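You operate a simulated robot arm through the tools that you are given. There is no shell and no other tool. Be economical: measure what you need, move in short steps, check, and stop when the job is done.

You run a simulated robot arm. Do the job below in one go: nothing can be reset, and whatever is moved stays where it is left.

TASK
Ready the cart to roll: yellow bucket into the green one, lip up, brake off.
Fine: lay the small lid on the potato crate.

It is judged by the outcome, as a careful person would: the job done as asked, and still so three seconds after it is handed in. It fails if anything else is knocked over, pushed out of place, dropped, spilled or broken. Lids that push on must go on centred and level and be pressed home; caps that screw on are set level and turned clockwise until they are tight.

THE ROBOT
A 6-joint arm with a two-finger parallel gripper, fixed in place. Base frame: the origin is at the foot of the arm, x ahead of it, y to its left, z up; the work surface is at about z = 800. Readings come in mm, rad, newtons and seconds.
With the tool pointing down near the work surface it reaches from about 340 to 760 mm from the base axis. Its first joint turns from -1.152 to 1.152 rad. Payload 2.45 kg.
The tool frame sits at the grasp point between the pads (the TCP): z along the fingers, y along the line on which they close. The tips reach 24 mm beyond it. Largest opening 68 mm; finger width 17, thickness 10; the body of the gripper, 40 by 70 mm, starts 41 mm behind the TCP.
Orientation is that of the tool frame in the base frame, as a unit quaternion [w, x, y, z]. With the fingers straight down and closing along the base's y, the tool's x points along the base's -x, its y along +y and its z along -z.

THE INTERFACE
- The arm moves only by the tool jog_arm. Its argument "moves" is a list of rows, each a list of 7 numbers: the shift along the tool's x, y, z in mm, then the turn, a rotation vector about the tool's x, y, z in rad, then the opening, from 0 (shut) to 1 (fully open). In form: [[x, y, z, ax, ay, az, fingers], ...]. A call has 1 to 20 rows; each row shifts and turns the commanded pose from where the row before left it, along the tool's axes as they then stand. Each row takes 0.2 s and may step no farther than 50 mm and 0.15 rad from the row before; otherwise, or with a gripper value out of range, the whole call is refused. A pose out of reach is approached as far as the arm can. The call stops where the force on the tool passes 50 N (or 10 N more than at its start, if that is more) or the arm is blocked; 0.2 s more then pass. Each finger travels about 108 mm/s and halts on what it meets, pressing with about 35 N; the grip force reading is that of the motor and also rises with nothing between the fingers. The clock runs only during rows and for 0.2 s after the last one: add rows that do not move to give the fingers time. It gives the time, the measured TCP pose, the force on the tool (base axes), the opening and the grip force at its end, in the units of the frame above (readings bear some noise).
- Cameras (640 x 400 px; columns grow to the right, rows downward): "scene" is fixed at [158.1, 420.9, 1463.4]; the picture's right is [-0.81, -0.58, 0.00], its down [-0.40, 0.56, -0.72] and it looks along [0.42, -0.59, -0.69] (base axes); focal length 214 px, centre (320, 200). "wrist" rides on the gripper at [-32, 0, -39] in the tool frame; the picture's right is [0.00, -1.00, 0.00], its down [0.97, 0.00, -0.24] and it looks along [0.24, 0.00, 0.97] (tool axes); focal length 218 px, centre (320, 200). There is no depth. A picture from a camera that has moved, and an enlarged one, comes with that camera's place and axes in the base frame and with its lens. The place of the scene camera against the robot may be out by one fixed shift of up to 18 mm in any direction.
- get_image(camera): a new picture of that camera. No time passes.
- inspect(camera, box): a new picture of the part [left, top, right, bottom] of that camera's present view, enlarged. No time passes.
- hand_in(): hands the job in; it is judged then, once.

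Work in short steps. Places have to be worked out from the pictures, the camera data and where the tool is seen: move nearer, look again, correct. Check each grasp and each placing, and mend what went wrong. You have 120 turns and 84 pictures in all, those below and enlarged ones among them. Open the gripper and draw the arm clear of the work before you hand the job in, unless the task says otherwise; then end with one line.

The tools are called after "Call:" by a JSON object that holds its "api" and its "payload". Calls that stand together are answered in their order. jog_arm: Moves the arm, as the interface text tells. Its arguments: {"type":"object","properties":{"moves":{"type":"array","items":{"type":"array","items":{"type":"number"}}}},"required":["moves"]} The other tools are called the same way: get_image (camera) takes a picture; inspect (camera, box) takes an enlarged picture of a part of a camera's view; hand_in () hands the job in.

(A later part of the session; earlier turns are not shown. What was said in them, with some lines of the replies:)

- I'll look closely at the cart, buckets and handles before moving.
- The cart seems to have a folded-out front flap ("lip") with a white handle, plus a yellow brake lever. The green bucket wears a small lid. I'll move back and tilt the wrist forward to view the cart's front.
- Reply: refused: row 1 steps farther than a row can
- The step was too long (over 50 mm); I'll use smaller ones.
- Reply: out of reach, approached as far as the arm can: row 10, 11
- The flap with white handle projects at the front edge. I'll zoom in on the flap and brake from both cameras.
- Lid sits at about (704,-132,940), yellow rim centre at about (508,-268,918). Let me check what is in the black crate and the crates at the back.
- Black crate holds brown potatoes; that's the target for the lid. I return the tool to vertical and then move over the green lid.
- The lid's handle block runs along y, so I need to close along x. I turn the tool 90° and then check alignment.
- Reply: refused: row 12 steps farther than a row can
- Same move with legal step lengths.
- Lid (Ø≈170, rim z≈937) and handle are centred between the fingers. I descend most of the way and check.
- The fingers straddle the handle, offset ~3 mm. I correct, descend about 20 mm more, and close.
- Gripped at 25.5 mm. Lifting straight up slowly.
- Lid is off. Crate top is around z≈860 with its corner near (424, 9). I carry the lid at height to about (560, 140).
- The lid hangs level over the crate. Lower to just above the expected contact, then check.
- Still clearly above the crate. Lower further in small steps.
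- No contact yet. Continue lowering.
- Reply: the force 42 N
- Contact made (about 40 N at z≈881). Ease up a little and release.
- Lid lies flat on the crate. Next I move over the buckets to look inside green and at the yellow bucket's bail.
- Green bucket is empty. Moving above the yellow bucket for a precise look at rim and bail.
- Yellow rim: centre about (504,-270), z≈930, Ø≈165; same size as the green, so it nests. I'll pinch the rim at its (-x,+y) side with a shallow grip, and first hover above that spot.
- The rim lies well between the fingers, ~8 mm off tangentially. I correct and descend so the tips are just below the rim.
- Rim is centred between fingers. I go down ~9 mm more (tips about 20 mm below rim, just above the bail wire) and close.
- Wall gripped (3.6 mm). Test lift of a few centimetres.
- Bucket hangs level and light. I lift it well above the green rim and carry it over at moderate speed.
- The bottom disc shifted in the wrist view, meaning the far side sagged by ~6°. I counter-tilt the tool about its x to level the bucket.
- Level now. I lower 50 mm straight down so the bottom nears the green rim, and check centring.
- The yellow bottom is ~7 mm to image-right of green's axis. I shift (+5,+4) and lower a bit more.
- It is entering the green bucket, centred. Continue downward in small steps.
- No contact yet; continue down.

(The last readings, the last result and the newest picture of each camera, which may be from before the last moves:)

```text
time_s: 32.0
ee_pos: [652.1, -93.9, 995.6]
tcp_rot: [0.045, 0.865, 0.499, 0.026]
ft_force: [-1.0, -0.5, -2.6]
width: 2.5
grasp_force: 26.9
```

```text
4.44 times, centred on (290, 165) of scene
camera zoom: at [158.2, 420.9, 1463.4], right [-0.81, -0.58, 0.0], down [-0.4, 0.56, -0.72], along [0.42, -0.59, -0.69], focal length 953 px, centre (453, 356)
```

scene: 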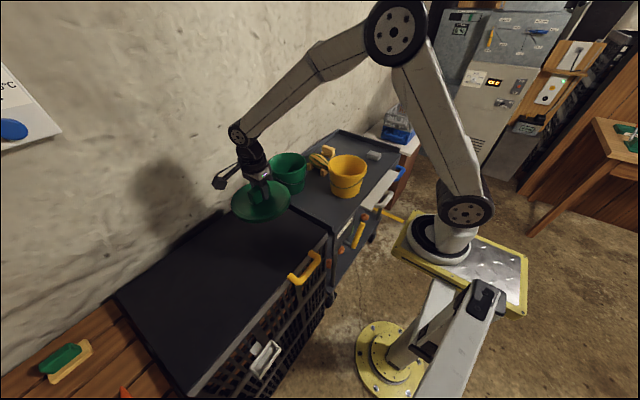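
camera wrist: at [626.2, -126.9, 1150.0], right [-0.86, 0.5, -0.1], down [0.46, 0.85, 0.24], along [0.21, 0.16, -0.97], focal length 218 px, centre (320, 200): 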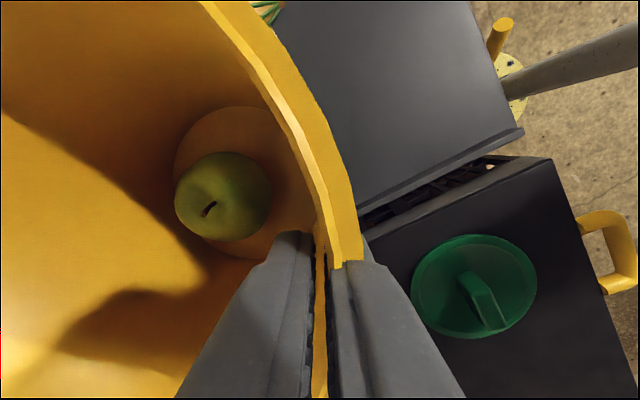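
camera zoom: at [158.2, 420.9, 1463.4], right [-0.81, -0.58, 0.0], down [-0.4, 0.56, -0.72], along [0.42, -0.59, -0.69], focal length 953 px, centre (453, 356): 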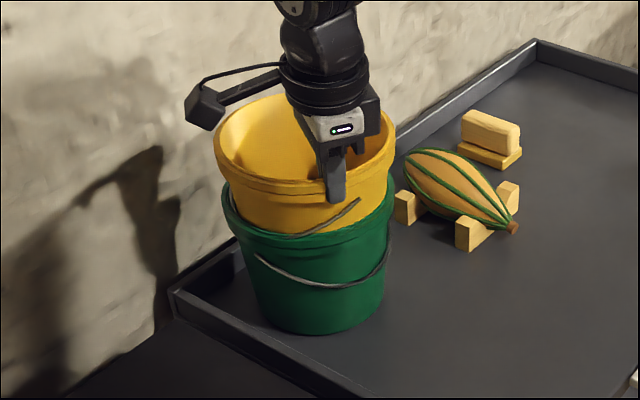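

Continue, more carefully, as the taper gap closes.

Call:
{"api": "jog_arm", "payload": {"moves": [[0, -0.8, 8, 0, 0, 0, 0], [0, -0.8, 8, 0, 0, 0, 0]]}}

Call:
{"api": "inspect", "payload": {"camera": "scene", "box": [265, 130, 315, 200]}}

```text
time_s: 32.6
ee_pos: [652.4, -95.2, 978.4]
tcp_rot: [0.046, 0.865, 0.499, 0.026]
ft_force: [-0.5, -0.3, -1.6]
width: 2.8
grasp_force: 26.8
```

```text
5.71 times, centred on (290, 165) of scene
camera zoom: at [158.2, 420.9, 1463.4], right [-0.81, -0.58, 0.0], down [-0.4, 0.56, -0.72], along [0.42, -0.59, -0.69], focal length 1226 px, centre (491, 400)
```

zoom: 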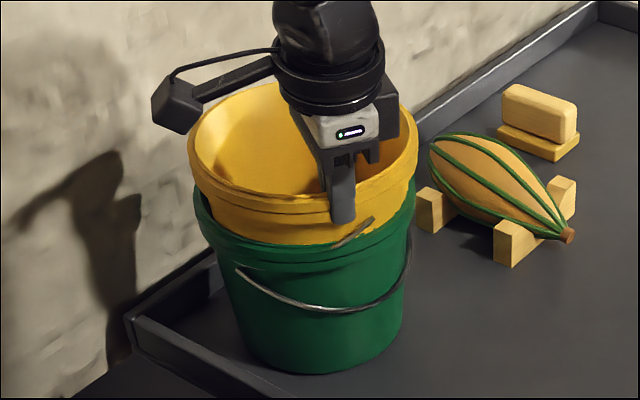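

Fingertip is approaching the green rim. 10 mm more in small steps.

Call:
{"api": "jog_arm", "payload": {"moves": [[0, -0.5, 5, 0, 0, 0, 0], [0, -0.5, 5, 0, 0, 0, 0]]}}

Call:
{"api": "inspect", "payload": {"camera": "scene", "box": [265, 130, 315, 200]}}

Call:
{"api": "get_image", "payload": {"camera": "wrist"}}

```text
time_s: 33.2
ee_pos: [652.7, -95.2, 967.9]
tcp_rot: [0.045, 0.865, 0.499, 0.025]
ft_force: [-0.1, 0.5, -2.3]
width: 2.2
grasp_force: 26.5
```

```text
5.71 times, centred on (290, 165) of scene
camera zoom: at [158.2, 420.9, 1463.4], right [-0.81, -0.58, 0.0], down [-0.4, 0.56, -0.72], along [0.42, -0.59, -0.69], focal length 1226 px, centre (491, 400)
```

zoom: 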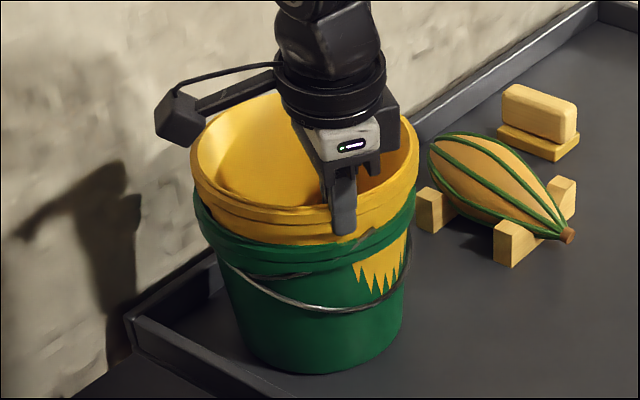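

```text
37 pictures are left
camera wrist: at [633.5, -122.0, 1007.6], right [-0.86, 0.5, -0.1], down [0.46, 0.85, 0.24], along [0.21, 0.16, -0.97], focal length 218 px, centre (320, 200)
```

wrist: 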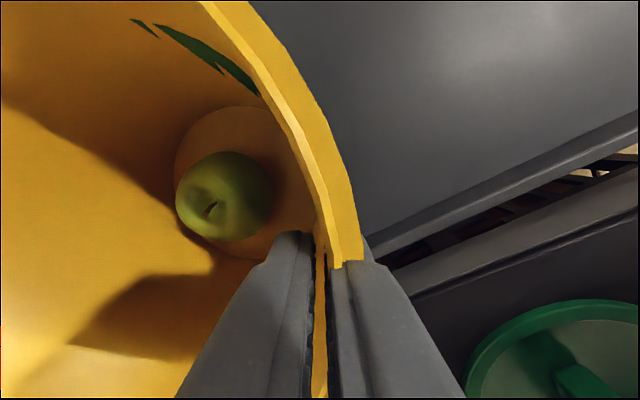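

The walls start to overlap on the (-x,-y) side, so I shift the bucket ~4 mm towards (+x,+y) and look again.

Call:
{"api": "jog_arm", "payload": {"moves": [[4, 1, 0, 0, 0, 0, 0], [0, 0, 0, 0, 0, 0, 0]]}}

Call:
{"api": "inspect", "payload": {"camera": "scene", "box": [265, 130, 315, 200]}}

```text
time_s: 33.8
ee_pos: [654.9, -91.4, 969.3]
tcp_rot: [0.045, 0.865, 0.499, 0.026]
ft_force: [-0.1, 0.5, -2.1]
width: 2.5
grasp_force: 26.5
```

```text
5.71 times, centred on (290, 165) of scene
camera zoom: at [158.2, 420.9, 1463.4], right [-0.81, -0.58, 0.0], down [-0.4, 0.56, -0.72], along [0.42, -0.59, -0.69], focal length 1226 px, centre (491, 400)
```

zoom: 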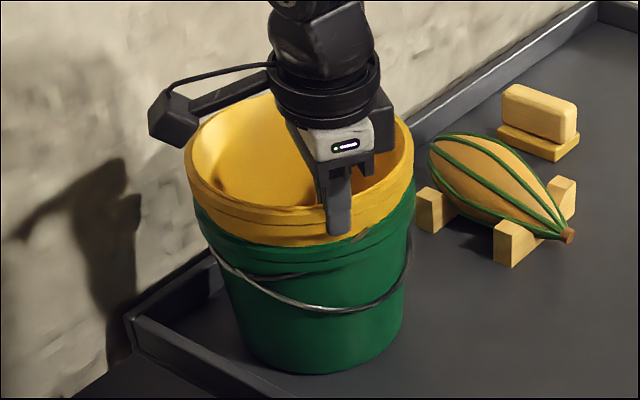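

Overlap gone. Lower further until contact.

Call:
{"api": "jog_arm", "payload": {"moves": [[-1, -0.5, 5, 0, 0, 0, 0], [0, -0.5, 5, 0, 0, 0, 0], [0, 0, 0, 0, 0, 0, 0]]}}

Call:
{"api": "inspect", "payload": {"camera": "scene", "box": [265, 130, 315, 200]}}

Call:
{"api": "get_image", "payload": {"camera": "wrist"}}

```text
time_s: 34.6
ee_pos: [654.3, -94.1, 958.9]
tcp_rot: [0.046, 0.865, 0.499, 0.026]
ft_force: [-1.3, 0.4, -0.8]
width: 2.7
grasp_force: 26.7
```

```text
5.71 times, centred on (290, 165) of scene
camera zoom: at [158.1, 420.9, 1463.4], right [-0.81, -0.58, 0.0], down [-0.4, 0.56, -0.72], along [0.42, -0.59, -0.69], focal length 1226 px, centre (491, 400)
```

zoom: 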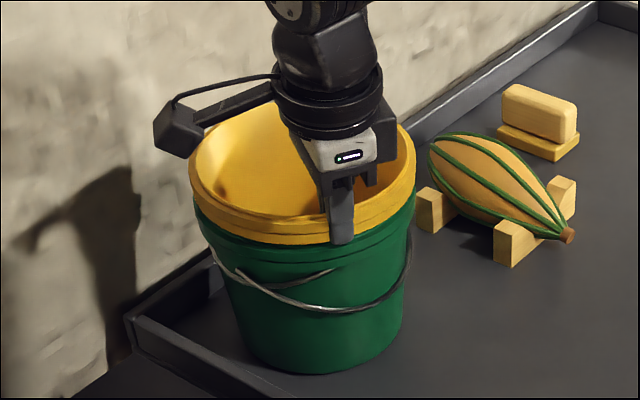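

```text
34 pictures are left
camera wrist: at [636.3, -121.4, 998.8], right [-0.86, 0.5, -0.1], down [0.46, 0.85, 0.24], along [0.21, 0.16, -0.97], focal length 218 px, centre (320, 200)
```

wrist: 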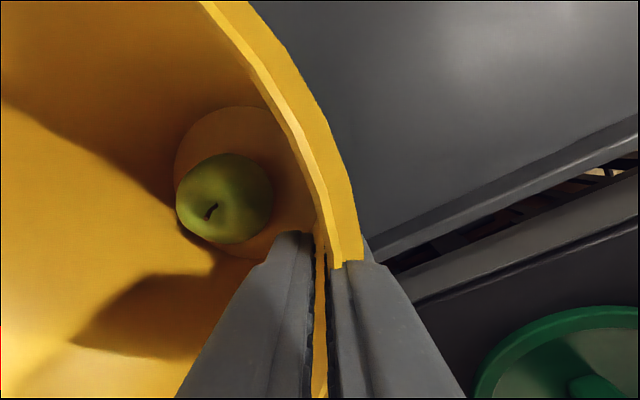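

Tip is almost on the green rim. Another 4 mm, checking force.

Call:
{"api": "jog_arm", "payload": {"moves": [[0, -0.2, 2, 0, 0, 0, 0], [0, -0.2, 2, 0, 0, 0, 0], [0, 0, 0, 0, 0, 0, 0]]}}

```text
time_s: 35.4
ee_pos: [656.5, -94.1, 959.0]
tcp_rot: [0.048, 0.865, 0.499, 0.03]
ft_force: [-5.4, -0.6, 35.5]
width: 2.6
grasp_force: 26.2
```

Contact (35 N). Ease off, open gently and rise out of the way.

Call:
{"api": "jog_arm", "payload": {"moves": [[0, 0, -1.5, 0, 0, 0, 0], [0, 0, 0, 0, 0, 0, 0.1], [0, 0, 0, 0, 0, 0, 0.25], [0, 0, 0, 0, 0, 0, 0.6], [0, 0, 0, 0, 0, 0, 0.8], [0, 0, -30, 0, 0, 0, 0.8], [0, 0, -40, 0, 0, 0, 0.8], [0, 0, -40, 0, 0, 0, 0.8]]}}

Call:
{"api": "inspect", "payload": {"camera": "scene", "box": [260, 120, 340, 200]}}

Call:
{"api": "get_image", "payload": {"camera": "wrist"}}

```text
time_s: 37.2
ee_pos: [642.9, -88.2, 1069.4]
tcp_rot: [0.044, 0.865, 0.499, 0.026]
ft_force: [-0.6, -0.7, -0.4]
width: 54.1
grasp_force: 0.2
```

```text
5.00 times, centred on (300, 160) of scene
camera zoom: at [158.1, 420.9, 1463.4], right [-0.81, -0.58, 0.0], down [-0.4, 0.56, -0.72], along [0.42, -0.59, -0.69], focal length 1072 px, centre (420, 400)
```

zoom: 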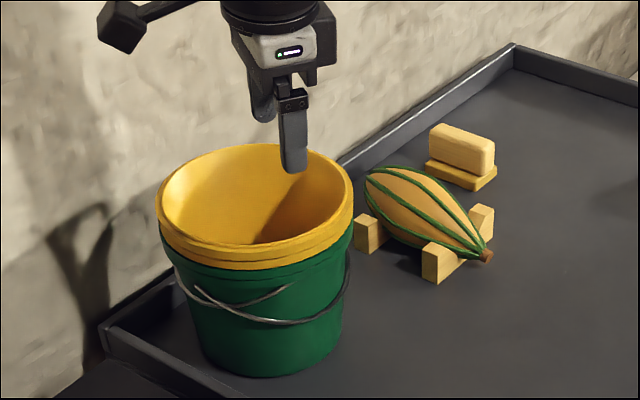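

```text
32 pictures are left
camera wrist: at [624.4, -114.9, 1107.0], right [-0.86, 0.5, -0.1], down [0.46, 0.85, 0.24], along [0.21, 0.16, -0.97], focal length 218 px, centre (320, 200)
```

wrist: 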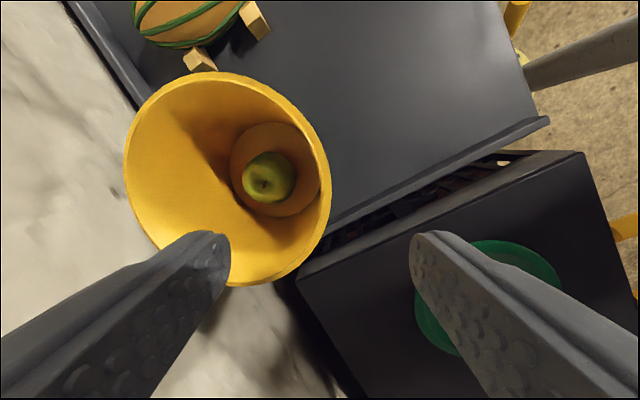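

Yellow bucket nested upright with the apple inside. Next is the cart's front lip (flap y≈-211…-526, handle bar near x≈285, y≈-300). I square the tool and move to hover over the handle.

Call:
{"api": "jog_arm", "payload": {"moves": [[0, 0, 0, 0.105, 0, 0, 0.8], [0, 0, 0, 0, 0, -0.1309, 0.8], [0, 0, 0, 0, 0, -0.1309, 0.8], [0, 0, 0, 0, 0, -0.1309, 0.8], [0, 0, 0, 0, 0, -0.1309, 1], [-23.5, -38, 0, 0, 0, 0, 1], [-23.5, -38, 0, 0, 0, 0, 1], [-23.5, -38, 0, 0, 0, 0, 1], [-23.5, -38, 0, 0, 0, 0, 1], [-23.5, -38, 0, 0, 0, 0, 1], [-23.5, -38, 20, 0, 0, 0, 1], [-23.5, -38, 20, 0, 0, 0, 1], [-23.5, -38, 20, 0, 0, 0, 1], [-23.5, -38, 20, 0, 0, 0, 1]]}}

Call:
{"api": "get_image", "payload": {"camera": "wrist"}}

Call:
{"api": "inspect", "payload": {"camera": "scene", "box": [330, 140, 430, 260]}}

```text
time_s: 40.2
ee_pos: [298.6, -299.9, 985.7]
tcp_rot: [0.0, 0.706, 0.708, 0.0]
ft_force: [0.1, -0.5, 0.3]
width: 68.1
grasp_force: 0.1
```

```text
31 pictures are left
camera wrist: at [298.8, -334.2, 1024.8], right [-1.0, 0.0, 0.0], down [0.0, 0.97, 0.24], along [0.0, 0.24, -0.97], focal length 218 px, centre (320, 200)
```

wrist: 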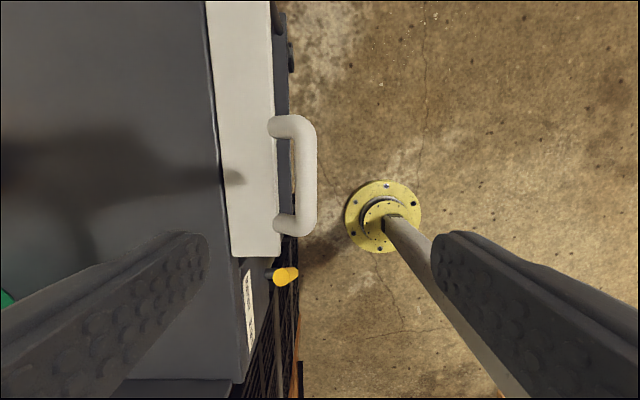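

```text
3.33 times, centred on (380, 200) of scene
camera zoom: at [158.1, 420.9, 1463.4], right [-0.81, -0.58, 0.0], down [-0.4, 0.56, -0.72], along [0.42, -0.59, -0.69], focal length 715 px, centre (120, 200)
```

zoom: 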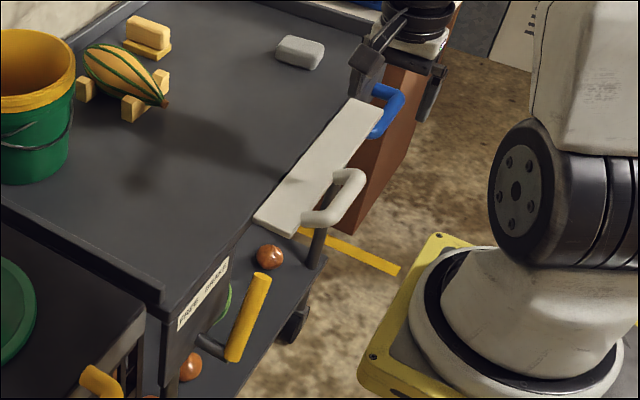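

Bar is at about (314,-305), z≈826, slightly above the flap's plane (z≈800). I move over it and descend most of the way.

Call:
{"api": "jog_arm", "payload": {"moves": [[-5, 15, 30, 0, 0, 0, 1], [0, 0, 40, 0, 0, 0, 1], [0, 0, 40, 0, 0, 0, 1]]}}

Call:
{"api": "get_image", "payload": {"camera": "wrist"}}

Call:
{"api": "inspect", "payload": {"camera": "scene", "box": [340, 140, 420, 240]}}

```text
time_s: 41.0
ee_pos: [317.1, -302.6, 879.9]
tcp_rot: [0.0, 0.707, 0.707, 0.0]
ft_force: [0.7, -1.1, -0.3]
width: 67.9
grasp_force: 0.0
```

```text
29 pictures are left
camera wrist: at [317.1, -336.4, 917.7], right [-1.0, 0.0, 0.0], down [0.0, 0.97, 0.24], along [0.0, 0.24, -0.97], focal length 218 px, centre (320, 200)
```

wrist: 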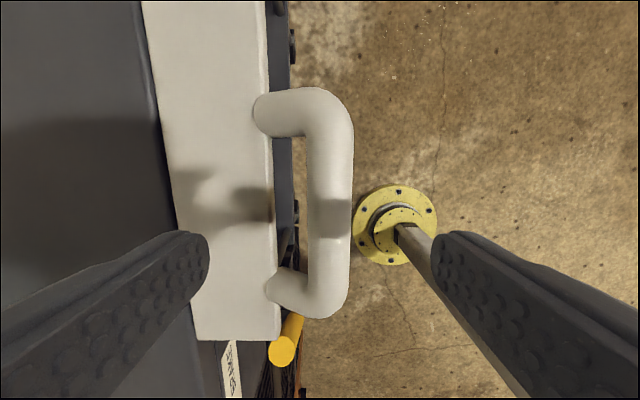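

```text
4.00 times, centred on (380, 190) of scene
camera zoom: at [158.1, 420.9, 1463.4], right [-0.81, -0.58, 0.0], down [-0.4, 0.56, -0.72], along [0.42, -0.59, -0.69], focal length 858 px, centre (80, 240)
```

zoom: 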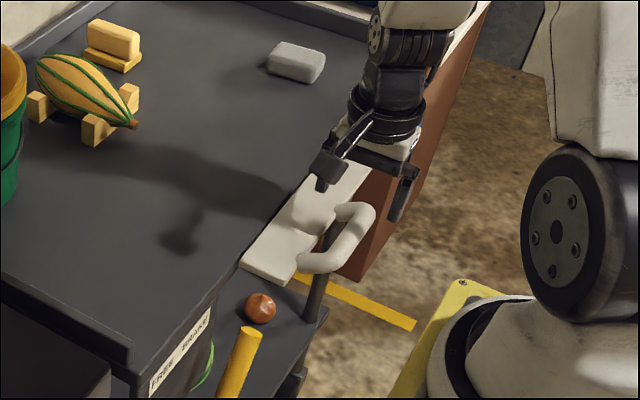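

Refined: bar at x≈312, z≈812, ~22 mm thick, flap edge at x≈342. I narrow the opening to ~36 mm, shift −5 mm and descend around the bar.

Call:
{"api": "jog_arm", "payload": {"moves": [[0, -5.5, 0, 0, 0, 0, 0.55], [0, 0, 15, 0, 0, 0, 0.55], [0, 0, 15, 0, 0, 0, 0.55]]}}

Call:
{"api": "get_image", "payload": {"camera": "wrist"}}

```text
time_s: 41.8
ee_pos: [310.8, -303.8, 847.9]
tcp_rot: [0.0, 0.707, 0.707, -0.001]
ft_force: [0.0, -0.5, -1.1]
width: 37.4
grasp_force: 0.1
```

```text
27 pictures are left
camera wrist: at [311.7, -337.6, 887.2], right [-1.0, 0.0, 0.0], down [0.0, 0.97, 0.24], along [0.0, 0.24, -0.97], focal length 218 px, centre (320, 200)
```

wrist: 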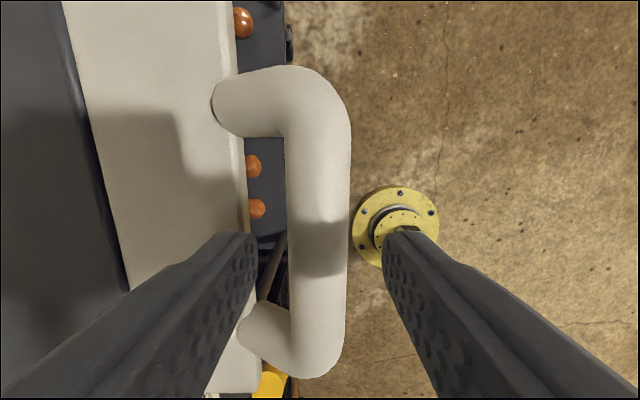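

Bar centred and finger clears the flap edge. Descend 22 mm and close.

Call:
{"api": "jog_arm", "payload": {"moves": [[0, 0, 12, 0, 0, 0, 0.55], [0, 0, 12, 0, 0, 0, 0.55], [0, 0, 0, 0, 0, 0, 0.2], [0, 0, 0, 0, 0, 0, 0], [0, 0, 0, 0, 0, 0, 0]]}}

Call:
{"api": "inspect", "payload": {"camera": "scene", "box": [340, 140, 420, 240]}}

```text
time_s: 43.0
ee_pos: [312.3, -303.7, 823.5]
tcp_rot: [0.0, 0.706, 0.708, 0.0]
ft_force: [16.5, 6.3, -4.0]
width: 21.5
grasp_force: 39.1
```

```text
4.00 times, centred on (380, 190) of scene
camera zoom: at [158.5, 421.1, 1463.3], right [-0.81, -0.58, 0.0], down [-0.4, 0.56, -0.72], along [0.42, -0.59, -0.69], focal length 858 px, centre (80, 240)
```

zoom: 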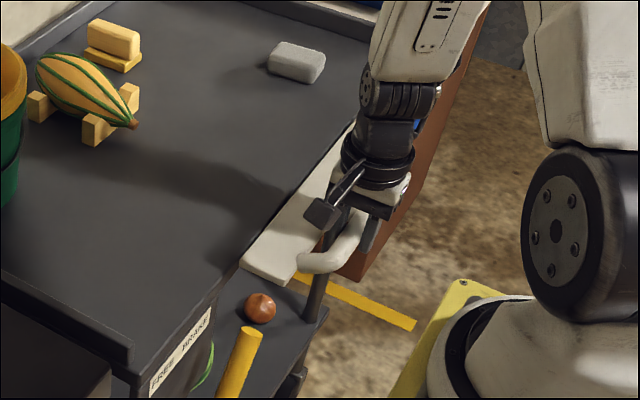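

Gripped (21.5 mm). I follow the first part of the arc about the hinge (~(403,797)) and check forces.

Call:
{"api": "jog_arm", "payload": {"moves": [[0, 2, -8, 0, 0, 0, 0], [0, 2.5, -8.5, 0, 0, 0, 0], [0, 3, -7.5, 0, 0, 0, 0], [0, 3.8, -7, 0, 0, 0, 0]]}}

Call:
{"api": "inspect", "payload": {"camera": "scene", "box": [340, 140, 420, 240]}}

```text
time_s: 44.0
ee_pos: [324.6, -303.3, 852.1]
tcp_rot: [0.001, 0.706, 0.708, 0.0]
ft_force: [32.3, 5.6, -26.1]
width: 21.5
grasp_force: 38.5
```

```text
4.00 times, centred on (380, 190) of scene
camera zoom: at [159.2, 420.8, 1463.3], right [-0.81, -0.58, 0.0], down [-0.4, 0.56, -0.72], along [0.42, -0.59, -0.69], focal length 858 px, centre (80, 240)
```

zoom: 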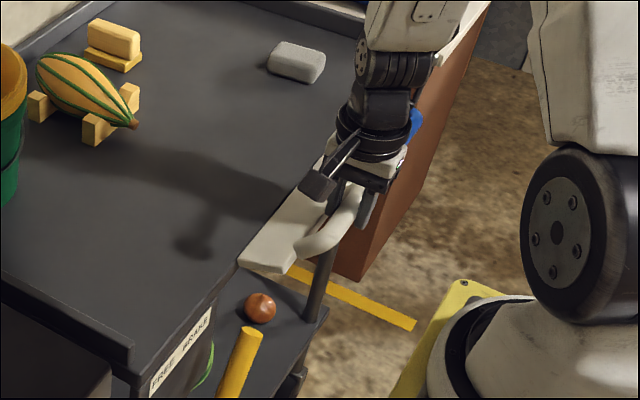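

The flap is lifting; the force pulls the tool toward the hinge, so I bias the path more to +x.

Call:
{"api": "jog_arm", "payload": {"moves": [[0, 5, -5, 0, 0, 0, 0], [0, 6.5, -5.5, 0, 0, 0, 0], [0, 6.5, -5, 0, 0, 0, 0]]}}

```text
time_s: 44.8
ee_pos: [339.6, -303.8, 871.4]
tcp_rot: [0.0, 0.708, 0.707, 0.0]
ft_force: [-20.9, -10.8, 17.0]
width: 21.6
grasp_force: 38.6
```

Force is now modest and reversed: on the circle (hinge≈(401,793), r≈91, now ~133°). Continue the arc.

Call:
{"api": "jog_arm", "payload": {"moves": [[0, 5.5, -5.8, 0, 0, 0, 0], [0, 6.3, -5, 0, 0, 0, 0], [0, 7, -4, 0, 0, 0, 0], [0, 7, -3.7, 0, 0, 0, 0]]}}

Call:
{"api": "inspect", "payload": {"camera": "scene", "box": [340, 120, 420, 220]}}

```text
time_s: 45.8
ee_pos: [367.7, -303.7, 887.7]
tcp_rot: [0.0, 0.707, 0.708, 0.0]
ft_force: [-2.6, -5.5, -2.8]
width: 21.1
grasp_force: 38.6
```

```text
4.00 times, centred on (380, 170) of scene
camera zoom: at [158.1, 420.8, 1463.5], right [-0.81, -0.58, 0.0], down [-0.4, 0.56, -0.72], along [0.42, -0.59, -0.69], focal length 858 px, centre (80, 320)
```

zoom: 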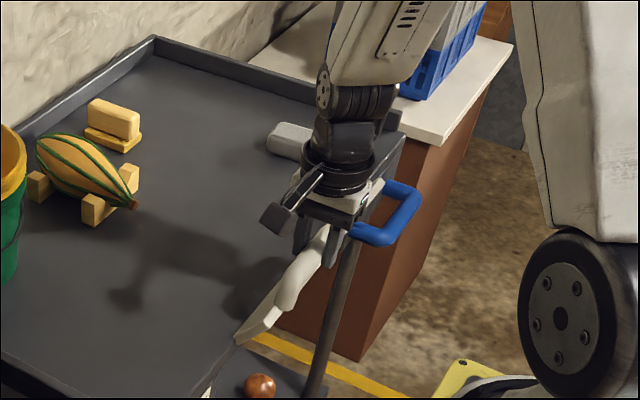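

Forces near zero. Continue toward vertical.

Call:
{"api": "jog_arm", "payload": {"moves": [[0, 7.2, -3.3, 0, 0, 0, 0], [0, 7.4, -2.6, 0, 0, 0, 0], [0, 7.8, -1.5, 0, 0, 0, 0], [0, 8, -0.5, 0, 0, 0, 0]]}}

Call:
{"api": "inspect", "payload": {"camera": "scene", "box": [340, 120, 420, 220]}}

```text
time_s: 46.8
ee_pos: [396.6, -303.0, 895.0]
tcp_rot: [0.0, 0.708, 0.706, 0.0]
ft_force: [-3.8, 2.2, 1.8]
width: 21.4
grasp_force: 38.4
```

```text
4.00 times, centred on (380, 170) of scene
camera zoom: at [158.0, 421.0, 1463.4], right [-0.81, -0.58, 0.0], down [-0.4, 0.56, -0.72], along [0.42, -0.59, -0.69], focal length 858 px, centre (80, 320)
```

zoom: 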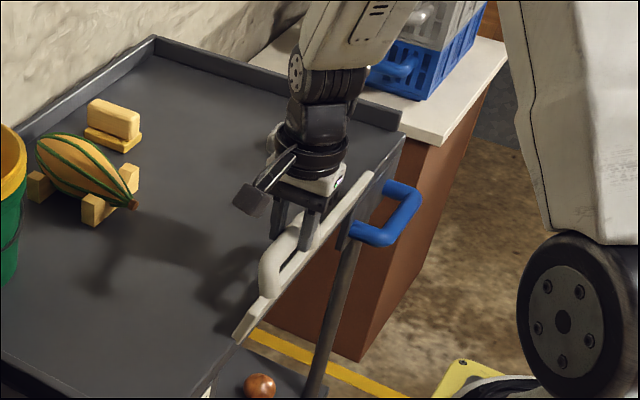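

Nearly vertical. Continue gently, watching for its end stop.

Call:
{"api": "jog_arm", "payload": {"moves": [[0, 5, 0, 0, 0, 0, 0], [0, 5, 0.3, 0, 0, 0, 0], [0, 4, 0.5, 0, 0, 0, 0]]}}

Call:
{"api": "inspect", "payload": {"camera": "scene", "box": [340, 120, 420, 220]}}

```text
time_s: 47.6
ee_pos: [411.4, -303.3, 895.2]
tcp_rot: [-0.001, 0.707, 0.707, 0.0]
ft_force: [-2.9, 3.8, 2.6]
width: 21.5
grasp_force: 38.1
```

```text
4.00 times, centred on (380, 170) of scene
camera zoom: at [158.0, 421.1, 1463.4], right [-0.81, -0.58, 0.0], down [-0.4, 0.56, -0.72], along [0.42, -0.59, -0.69], focal length 858 px, centre (80, 320)
```

zoom: 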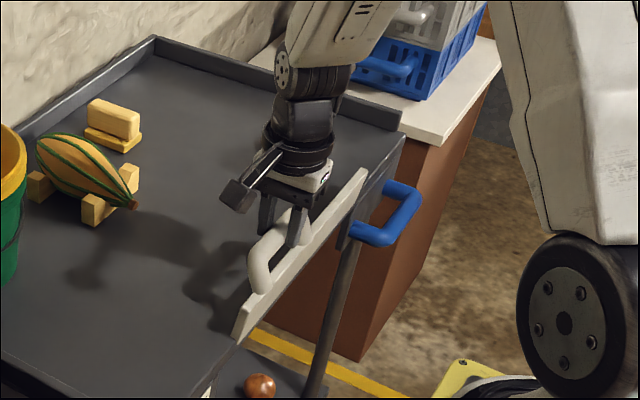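

Close to upright; push a little further to feel the stop.

Call:
{"api": "jog_arm", "payload": {"moves": [[0, 4, 0.8, 0, 0, 0, 0], [0, 4, 1, 0, 0, 0, 0], [0, 0, 0, 0, 0, 0, 0]]}}

```text
time_s: 48.4
ee_pos: [419.4, -303.8, 892.6]
tcp_rot: [0.0, 0.707, 0.707, 0.001]
ft_force: [-3.4, 3.0, 1.3]
width: 21.4
grasp_force: 38.5
```

Call:
{"api": "jog_arm", "payload": {"moves": [[0, 4, 1.2, 0, 0, 0, 0], [0, 3, 1, 0, 0, 0, 0], [0, 0, 0, 0, 0, 0, 0]]}}

Call:
{"api": "inspect", "payload": {"camera": "scene", "box": [340, 120, 420, 220]}}

```text
time_s: 49.2
ee_pos: [423.1, -303.6, 891.7]
tcp_rot: [-0.003, 0.707, 0.707, 0.0]
ft_force: [-27.3, 4.0, 23.1]
width: 21.6
grasp_force: 38.4
```

```text
4.00 times, centred on (380, 170) of scene
camera zoom: at [157.1, 421.3, 1463.4], right [-0.81, -0.58, 0.0], down [-0.4, 0.56, -0.72], along [0.42, -0.59, -0.69], focal length 858 px, centre (80, 320)
```

zoom: 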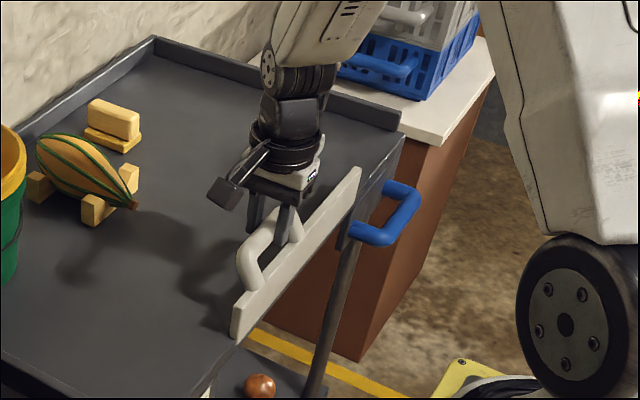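

End stop felt (−27 N); the lip is upright. I relax, open slightly and rise, then see whether it stays.

Call:
{"api": "jog_arm", "payload": {"moves": [[0, 0, -1, 0, 0, 0, 0], [0, 0, 0, 0, 0, 0, 0.4], [0, 0, 0, 0, 0, 0, 0.5], [0, 0, -15, 0, 0, 0, 0.5], [0, 0, -30, 0, 0, 0, 0.5], [0, 0, -40, 0, 0, 0, 0.5], [0, 0, -40, 0, 0, 0, 0.5]]}}

Call:
{"api": "inspect", "payload": {"camera": "scene", "box": [300, 120, 420, 270]}}

```text
time_s: 50.8
ee_pos: [426.7, -304.4, 1017.4]
tcp_rot: [-0.001, 0.707, 0.707, 0.0]
ft_force: [-0.4, -0.3, -0.3]
width: 33.8
grasp_force: 0.0
```

```text
2.67 times, centred on (360, 195) of scene
camera zoom: at [158.1, 420.9, 1463.4], right [-0.81, -0.58, 0.0], down [-0.4, 0.56, -0.72], along [0.42, -0.59, -0.69], focal length 572 px, centre (213, 213)
```

zoom: 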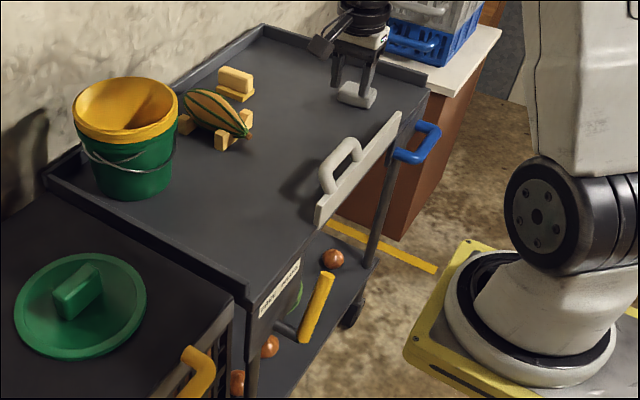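

The lip stays up. For the brake: lever end ≈(345,-163,757), pivot ≈(350,-100,706), leaning right to "BRAKE"; it must swing left to "FREE". I move closed fingers to its right side and check before lowering fully.

Call:
{"api": "jog_arm", "payload": {"moves": [[25, -19, 0, 0, 0, 0, 0], [25, -19, 0, 0, 0, 0, 0], [25, -19, 0, 0, 0, 0, 0], [25, -19, 0, 0, 0, 0, 0], [0, 0, 45, 0, 0, 0, 0], [0, 0, 45, 0, 0, 0, 0], [0, 0, 40, 0, 0, 0, 0]]}}

Call:
{"api": "get_image", "payload": {"camera": "wrist"}}

Call:
{"api": "inspect", "payload": {"camera": "scene", "box": [320, 160, 420, 260]}}

```text
time_s: 52.4
ee_pos: [347.7, -203.1, 884.8]
tcp_rot: [0.0, 0.708, 0.707, 0.0]
ft_force: [-0.1, 0.1, 0.4]
width: 0.0
grasp_force: 23.7
```

```text
19 pictures are left
camera wrist: at [349.7, -237.4, 923.1], right [-1.0, 0.0, 0.0], down [0.0, 0.97, 0.24], along [0.0, 0.24, -0.97], focal length 218 px, centre (320, 200)
```

wrist: 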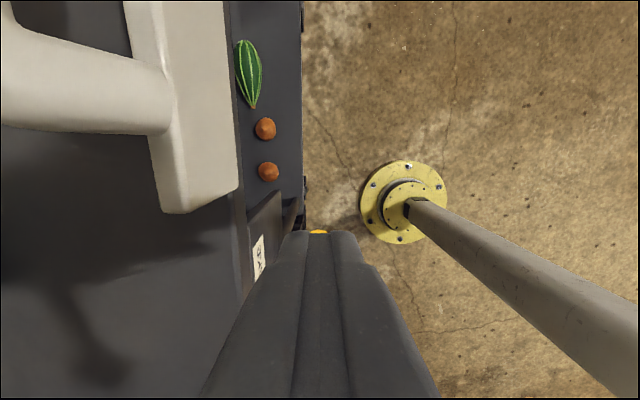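

```text
4.00 times, centred on (370, 210) of scene
camera zoom: at [158.1, 420.9, 1463.4], right [-0.81, -0.58, 0.0], down [-0.4, 0.56, -0.72], along [0.42, -0.59, -0.69], focal length 858 px, centre (120, 160)
```

zoom: 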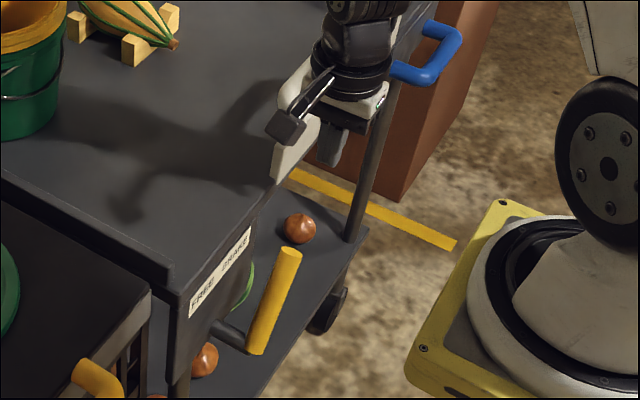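

Lever end lies right ahead in +y, aligned in x. Lower the tips to z≈738 beside it.

Call:
{"api": "jog_arm", "payload": {"moves": [[0, 1, 40, 0, 0, 0, 0], [0, 0, 40, 0, 0, 0, 0], [0, 0, 25, 0, 0, 0, 0], [0, 0, 18, 0, 0, 0, 0]]}}

Call:
{"api": "inspect", "payload": {"camera": "scene", "box": [330, 180, 410, 260]}}

```text
time_s: 53.4
ee_pos: [353.8, -202.9, 763.4]
tcp_rot: [0.0, 0.707, 0.707, 0.0]
ft_force: [1.0, 0.3, 0.2]
width: 0.0
grasp_force: 23.6
```

```text
5.00 times, centred on (370, 220) of scene
camera zoom: at [158.1, 420.9, 1463.4], right [-0.81, -0.58, 0.0], down [-0.4, 0.56, -0.72], along [0.42, -0.59, -0.69], focal length 1072 px, centre (70, 100)
```

zoom: 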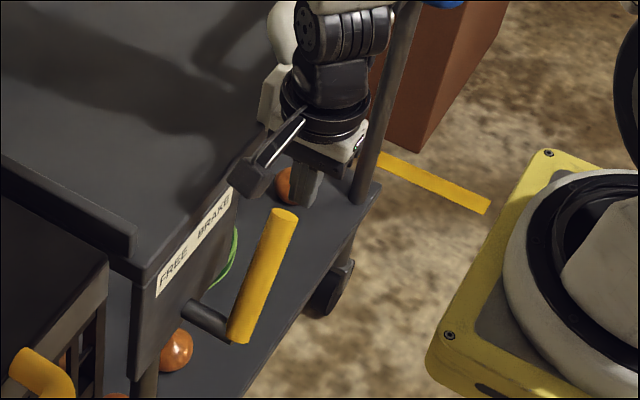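

Fingers are beside the lever. Now push toward +y in small steps.

Call:
{"api": "jog_arm", "payload": {"moves": [[10, -2, 0, 0, 0, 0, 0], [10, -2, 0, 0, 0, 0, 0], [8, 0, 0, 0, 0, 0, 0], [8, 0, 0, 0, 0, 0, 0], [8, 0, 0, 0, 0, 0, 0]]}}

Call:
{"api": "inspect", "payload": {"camera": "scene", "box": [330, 180, 410, 260]}}

```text
time_s: 54.6
ee_pos: [346.3, -160.2, 763.6]
tcp_rot: [0.0, 0.707, 0.707, 0.0]
ft_force: [1.0, -0.6, 0.7]
width: 0.0
grasp_force: 23.7
```

```text
5.00 times, centred on (370, 220) of scene
camera zoom: at [158.1, 420.9, 1463.4], right [-0.81, -0.58, 0.0], down [-0.4, 0.56, -0.72], along [0.42, -0.59, -0.69], focal length 1072 px, centre (70, 100)
```

zoom: 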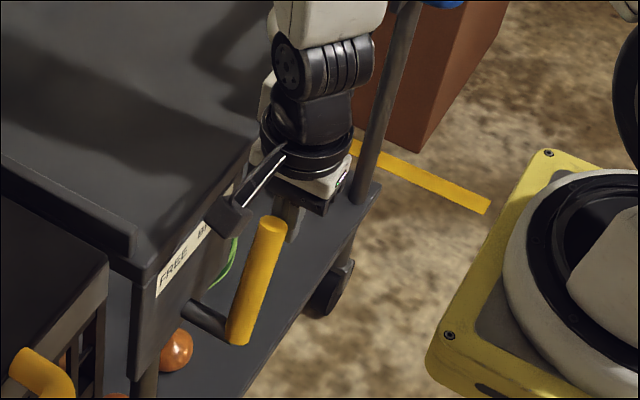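

The lever is turning left with low force. Continue.

Call:
{"api": "jog_arm", "payload": {"moves": [[8, 0, 0, 0, 0, 0, 0], [8, 0, 0, 0, 0, 0, 0], [8, 0, 0, 0, 0, 0, 0], [8, 0, 0, 0, 0, 0, 0]]}}

Call:
{"api": "inspect", "payload": {"camera": "scene", "box": [330, 180, 410, 260]}}

```text
time_s: 55.6
ee_pos: [347.6, -126.6, 764.0]
tcp_rot: [0.0, 0.707, 0.707, 0.0]
ft_force: [-0.7, 0.2, 1.0]
width: 0.0
grasp_force: 23.6
```

```text
5.00 times, centred on (370, 220) of scene
camera zoom: at [158.1, 420.9, 1463.4], right [-0.81, -0.58, 0.0], down [-0.4, 0.56, -0.72], along [0.42, -0.59, -0.69], focal length 1072 px, centre (70, 100)
```

zoom: 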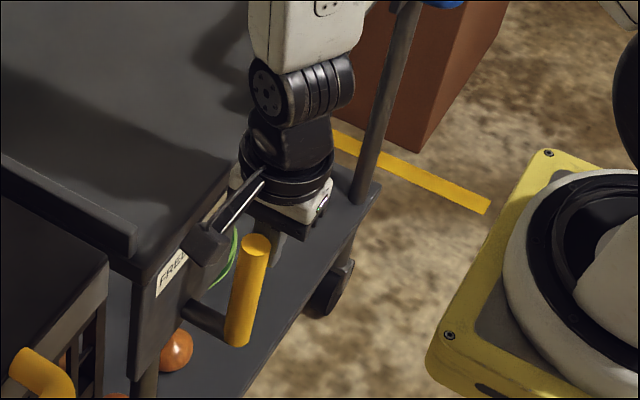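

Nearly vertical now. Continue past to the left.

Call:
{"api": "jog_arm", "payload": {"moves": [[8, 0, 0, 0, 0, 0, 0], [8, 0, 0, 0, 0, 0, 0], [8, 0, 0, 0, 0, 0, 0], [8, 0, 0, 0, 0, 0, 0]]}}

Call:
{"api": "inspect", "payload": {"camera": "scene", "box": [330, 180, 410, 260]}}

```text
time_s: 56.6
ee_pos: [345.4, -96.3, 763.7]
tcp_rot: [0.0, 0.707, 0.708, 0.0]
ft_force: [-0.2, 0.4, -0.5]
width: 0.0
grasp_force: 23.7
```

```text
5.00 times, centred on (370, 220) of scene
camera zoom: at [158.1, 420.9, 1463.4], right [-0.81, -0.58, 0.0], down [-0.4, 0.56, -0.72], along [0.42, -0.59, -0.69], focal length 1072 px, centre (70, 100)
```

zoom: 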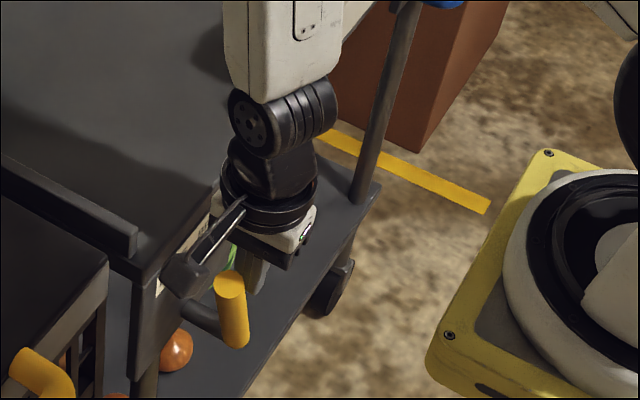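

It passed vertical and leans left. Continue to the end stop.

Call:
{"api": "jog_arm", "payload": {"moves": [[7, 0.5, 0, 0, 0, 0, 0], [7, 0.5, 0, 0, 0, 0, 0], [7, 0.5, 0, 0, 0, 0, 0]]}}

Call:
{"api": "inspect", "payload": {"camera": "scene", "box": [330, 180, 410, 260]}}

```text
time_s: 57.4
ee_pos: [348.0, -76.2, 764.4]
tcp_rot: [0.001, 0.707, 0.707, 0.0]
ft_force: [-1.0, -4.9, 0.9]
width: 0.0
grasp_force: 23.3
```

```text
5.00 times, centred on (370, 220) of scene
camera zoom: at [158.1, 420.8, 1463.4], right [-0.81, -0.58, 0.0], down [-0.4, 0.56, -0.72], along [0.42, -0.59, -0.69], focal length 1072 px, centre (70, 100)
```

zoom: 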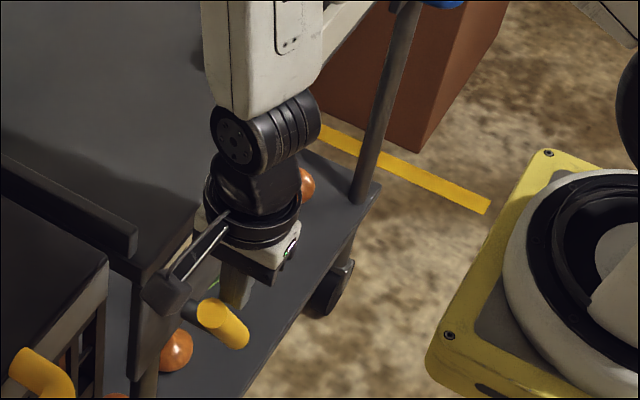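

Lever is well over to the left, force rising slightly. A few more mm to confirm the stop.

Call:
{"api": "jog_arm", "payload": {"moves": [[3, 0, 0, 0, 0, 0, 0], [3, 0, 0, 0, 0, 0, 0]]}}

```text
time_s: 57.9
ee_pos: [348.9, -73.3, 765.8]
tcp_rot: [0.002, 0.711, 0.703, 0.001]
ft_force: [-9.3, -28.5, 8.1]
width: 0.1
grasp_force: 24.1
stopped in row 2: the force on the tool passed its limit (the readings are from after the stop); the commanded pose is now the measured one
```

End stop reached. Back off in −y and rise clear.

Call:
{"api": "jog_arm", "payload": {"moves": [[-8, 0, 0, 0, 0, 0, 0], [-12, 0, 0, 0, 0, 0, 0], [0, 0, -40, 0, 0, 0, 0], [0, 0, -45, 0, 0, 0, 0], [0, 0, -45, 0, 0, 0, 0], [0, 0, -45, 0, 0, 0, 0], [0, 0, -45, 0, 0, 0, 0.5], [0, 0, -45, 0, 0, 0, 1], [0, 0, -45, 0, 0, 0, 1]]}}

Call:
{"api": "get_image", "payload": {"camera": "scene"}}

Call:
{"api": "inspect", "payload": {"camera": "scene", "box": [300, 130, 420, 270]}}

```text
time_s: 59.9
ee_pos: [347.0, -94.1, 1073.5]
tcp_rot: [0.001, 0.71, 0.704, 0.0]
ft_force: [-0.1, 0.4, -0.4]
width: 68.0
grasp_force: 0.2
```

```text
12 pictures are left
```

scene: 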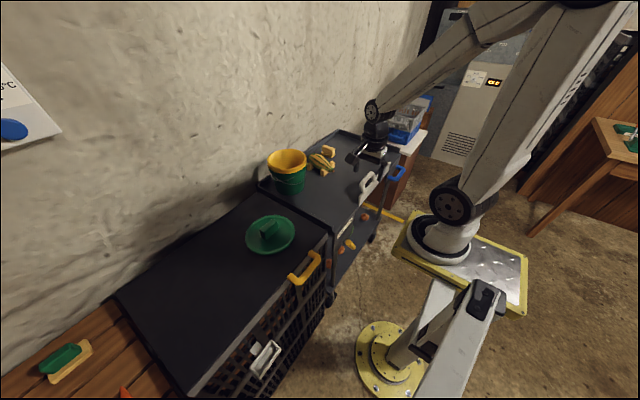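

```text
2.86 times, centred on (360, 200) of scene
camera zoom: at [158.1, 420.9, 1463.4], right [-0.81, -0.58, 0.0], down [-0.4, 0.56, -0.72], along [0.42, -0.59, -0.69], focal length 613 px, centre (206, 200)
```

zoom: 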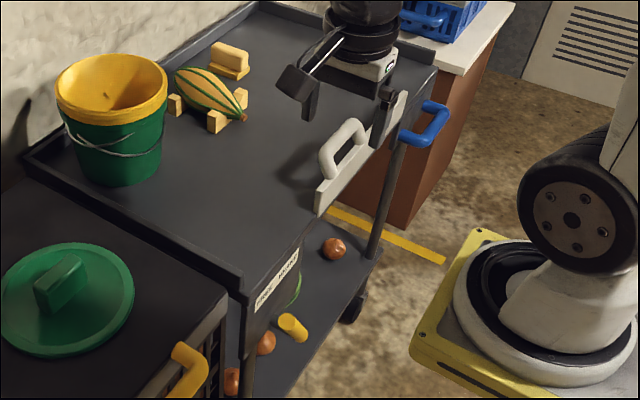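

Everything is in place: yellow bucket nested upright in green with the apple, lip up, brake at FREE, small lid flat on the potato crate. The gripper is open and clear, so I hand in.

Call:
{"api": "hand_in", "payload": {}}

```text
The job is handed in.
```

The yellow bucket is nested upright in the green one with its apple still inside. I took "lip up" to mean the cart's fold-out front flap and raised it. The brake lever is over at FREE, and the green bucket's small lid lies flat on the potato crate. I saw nothing else moved in the final pictures, and the job is handed in.
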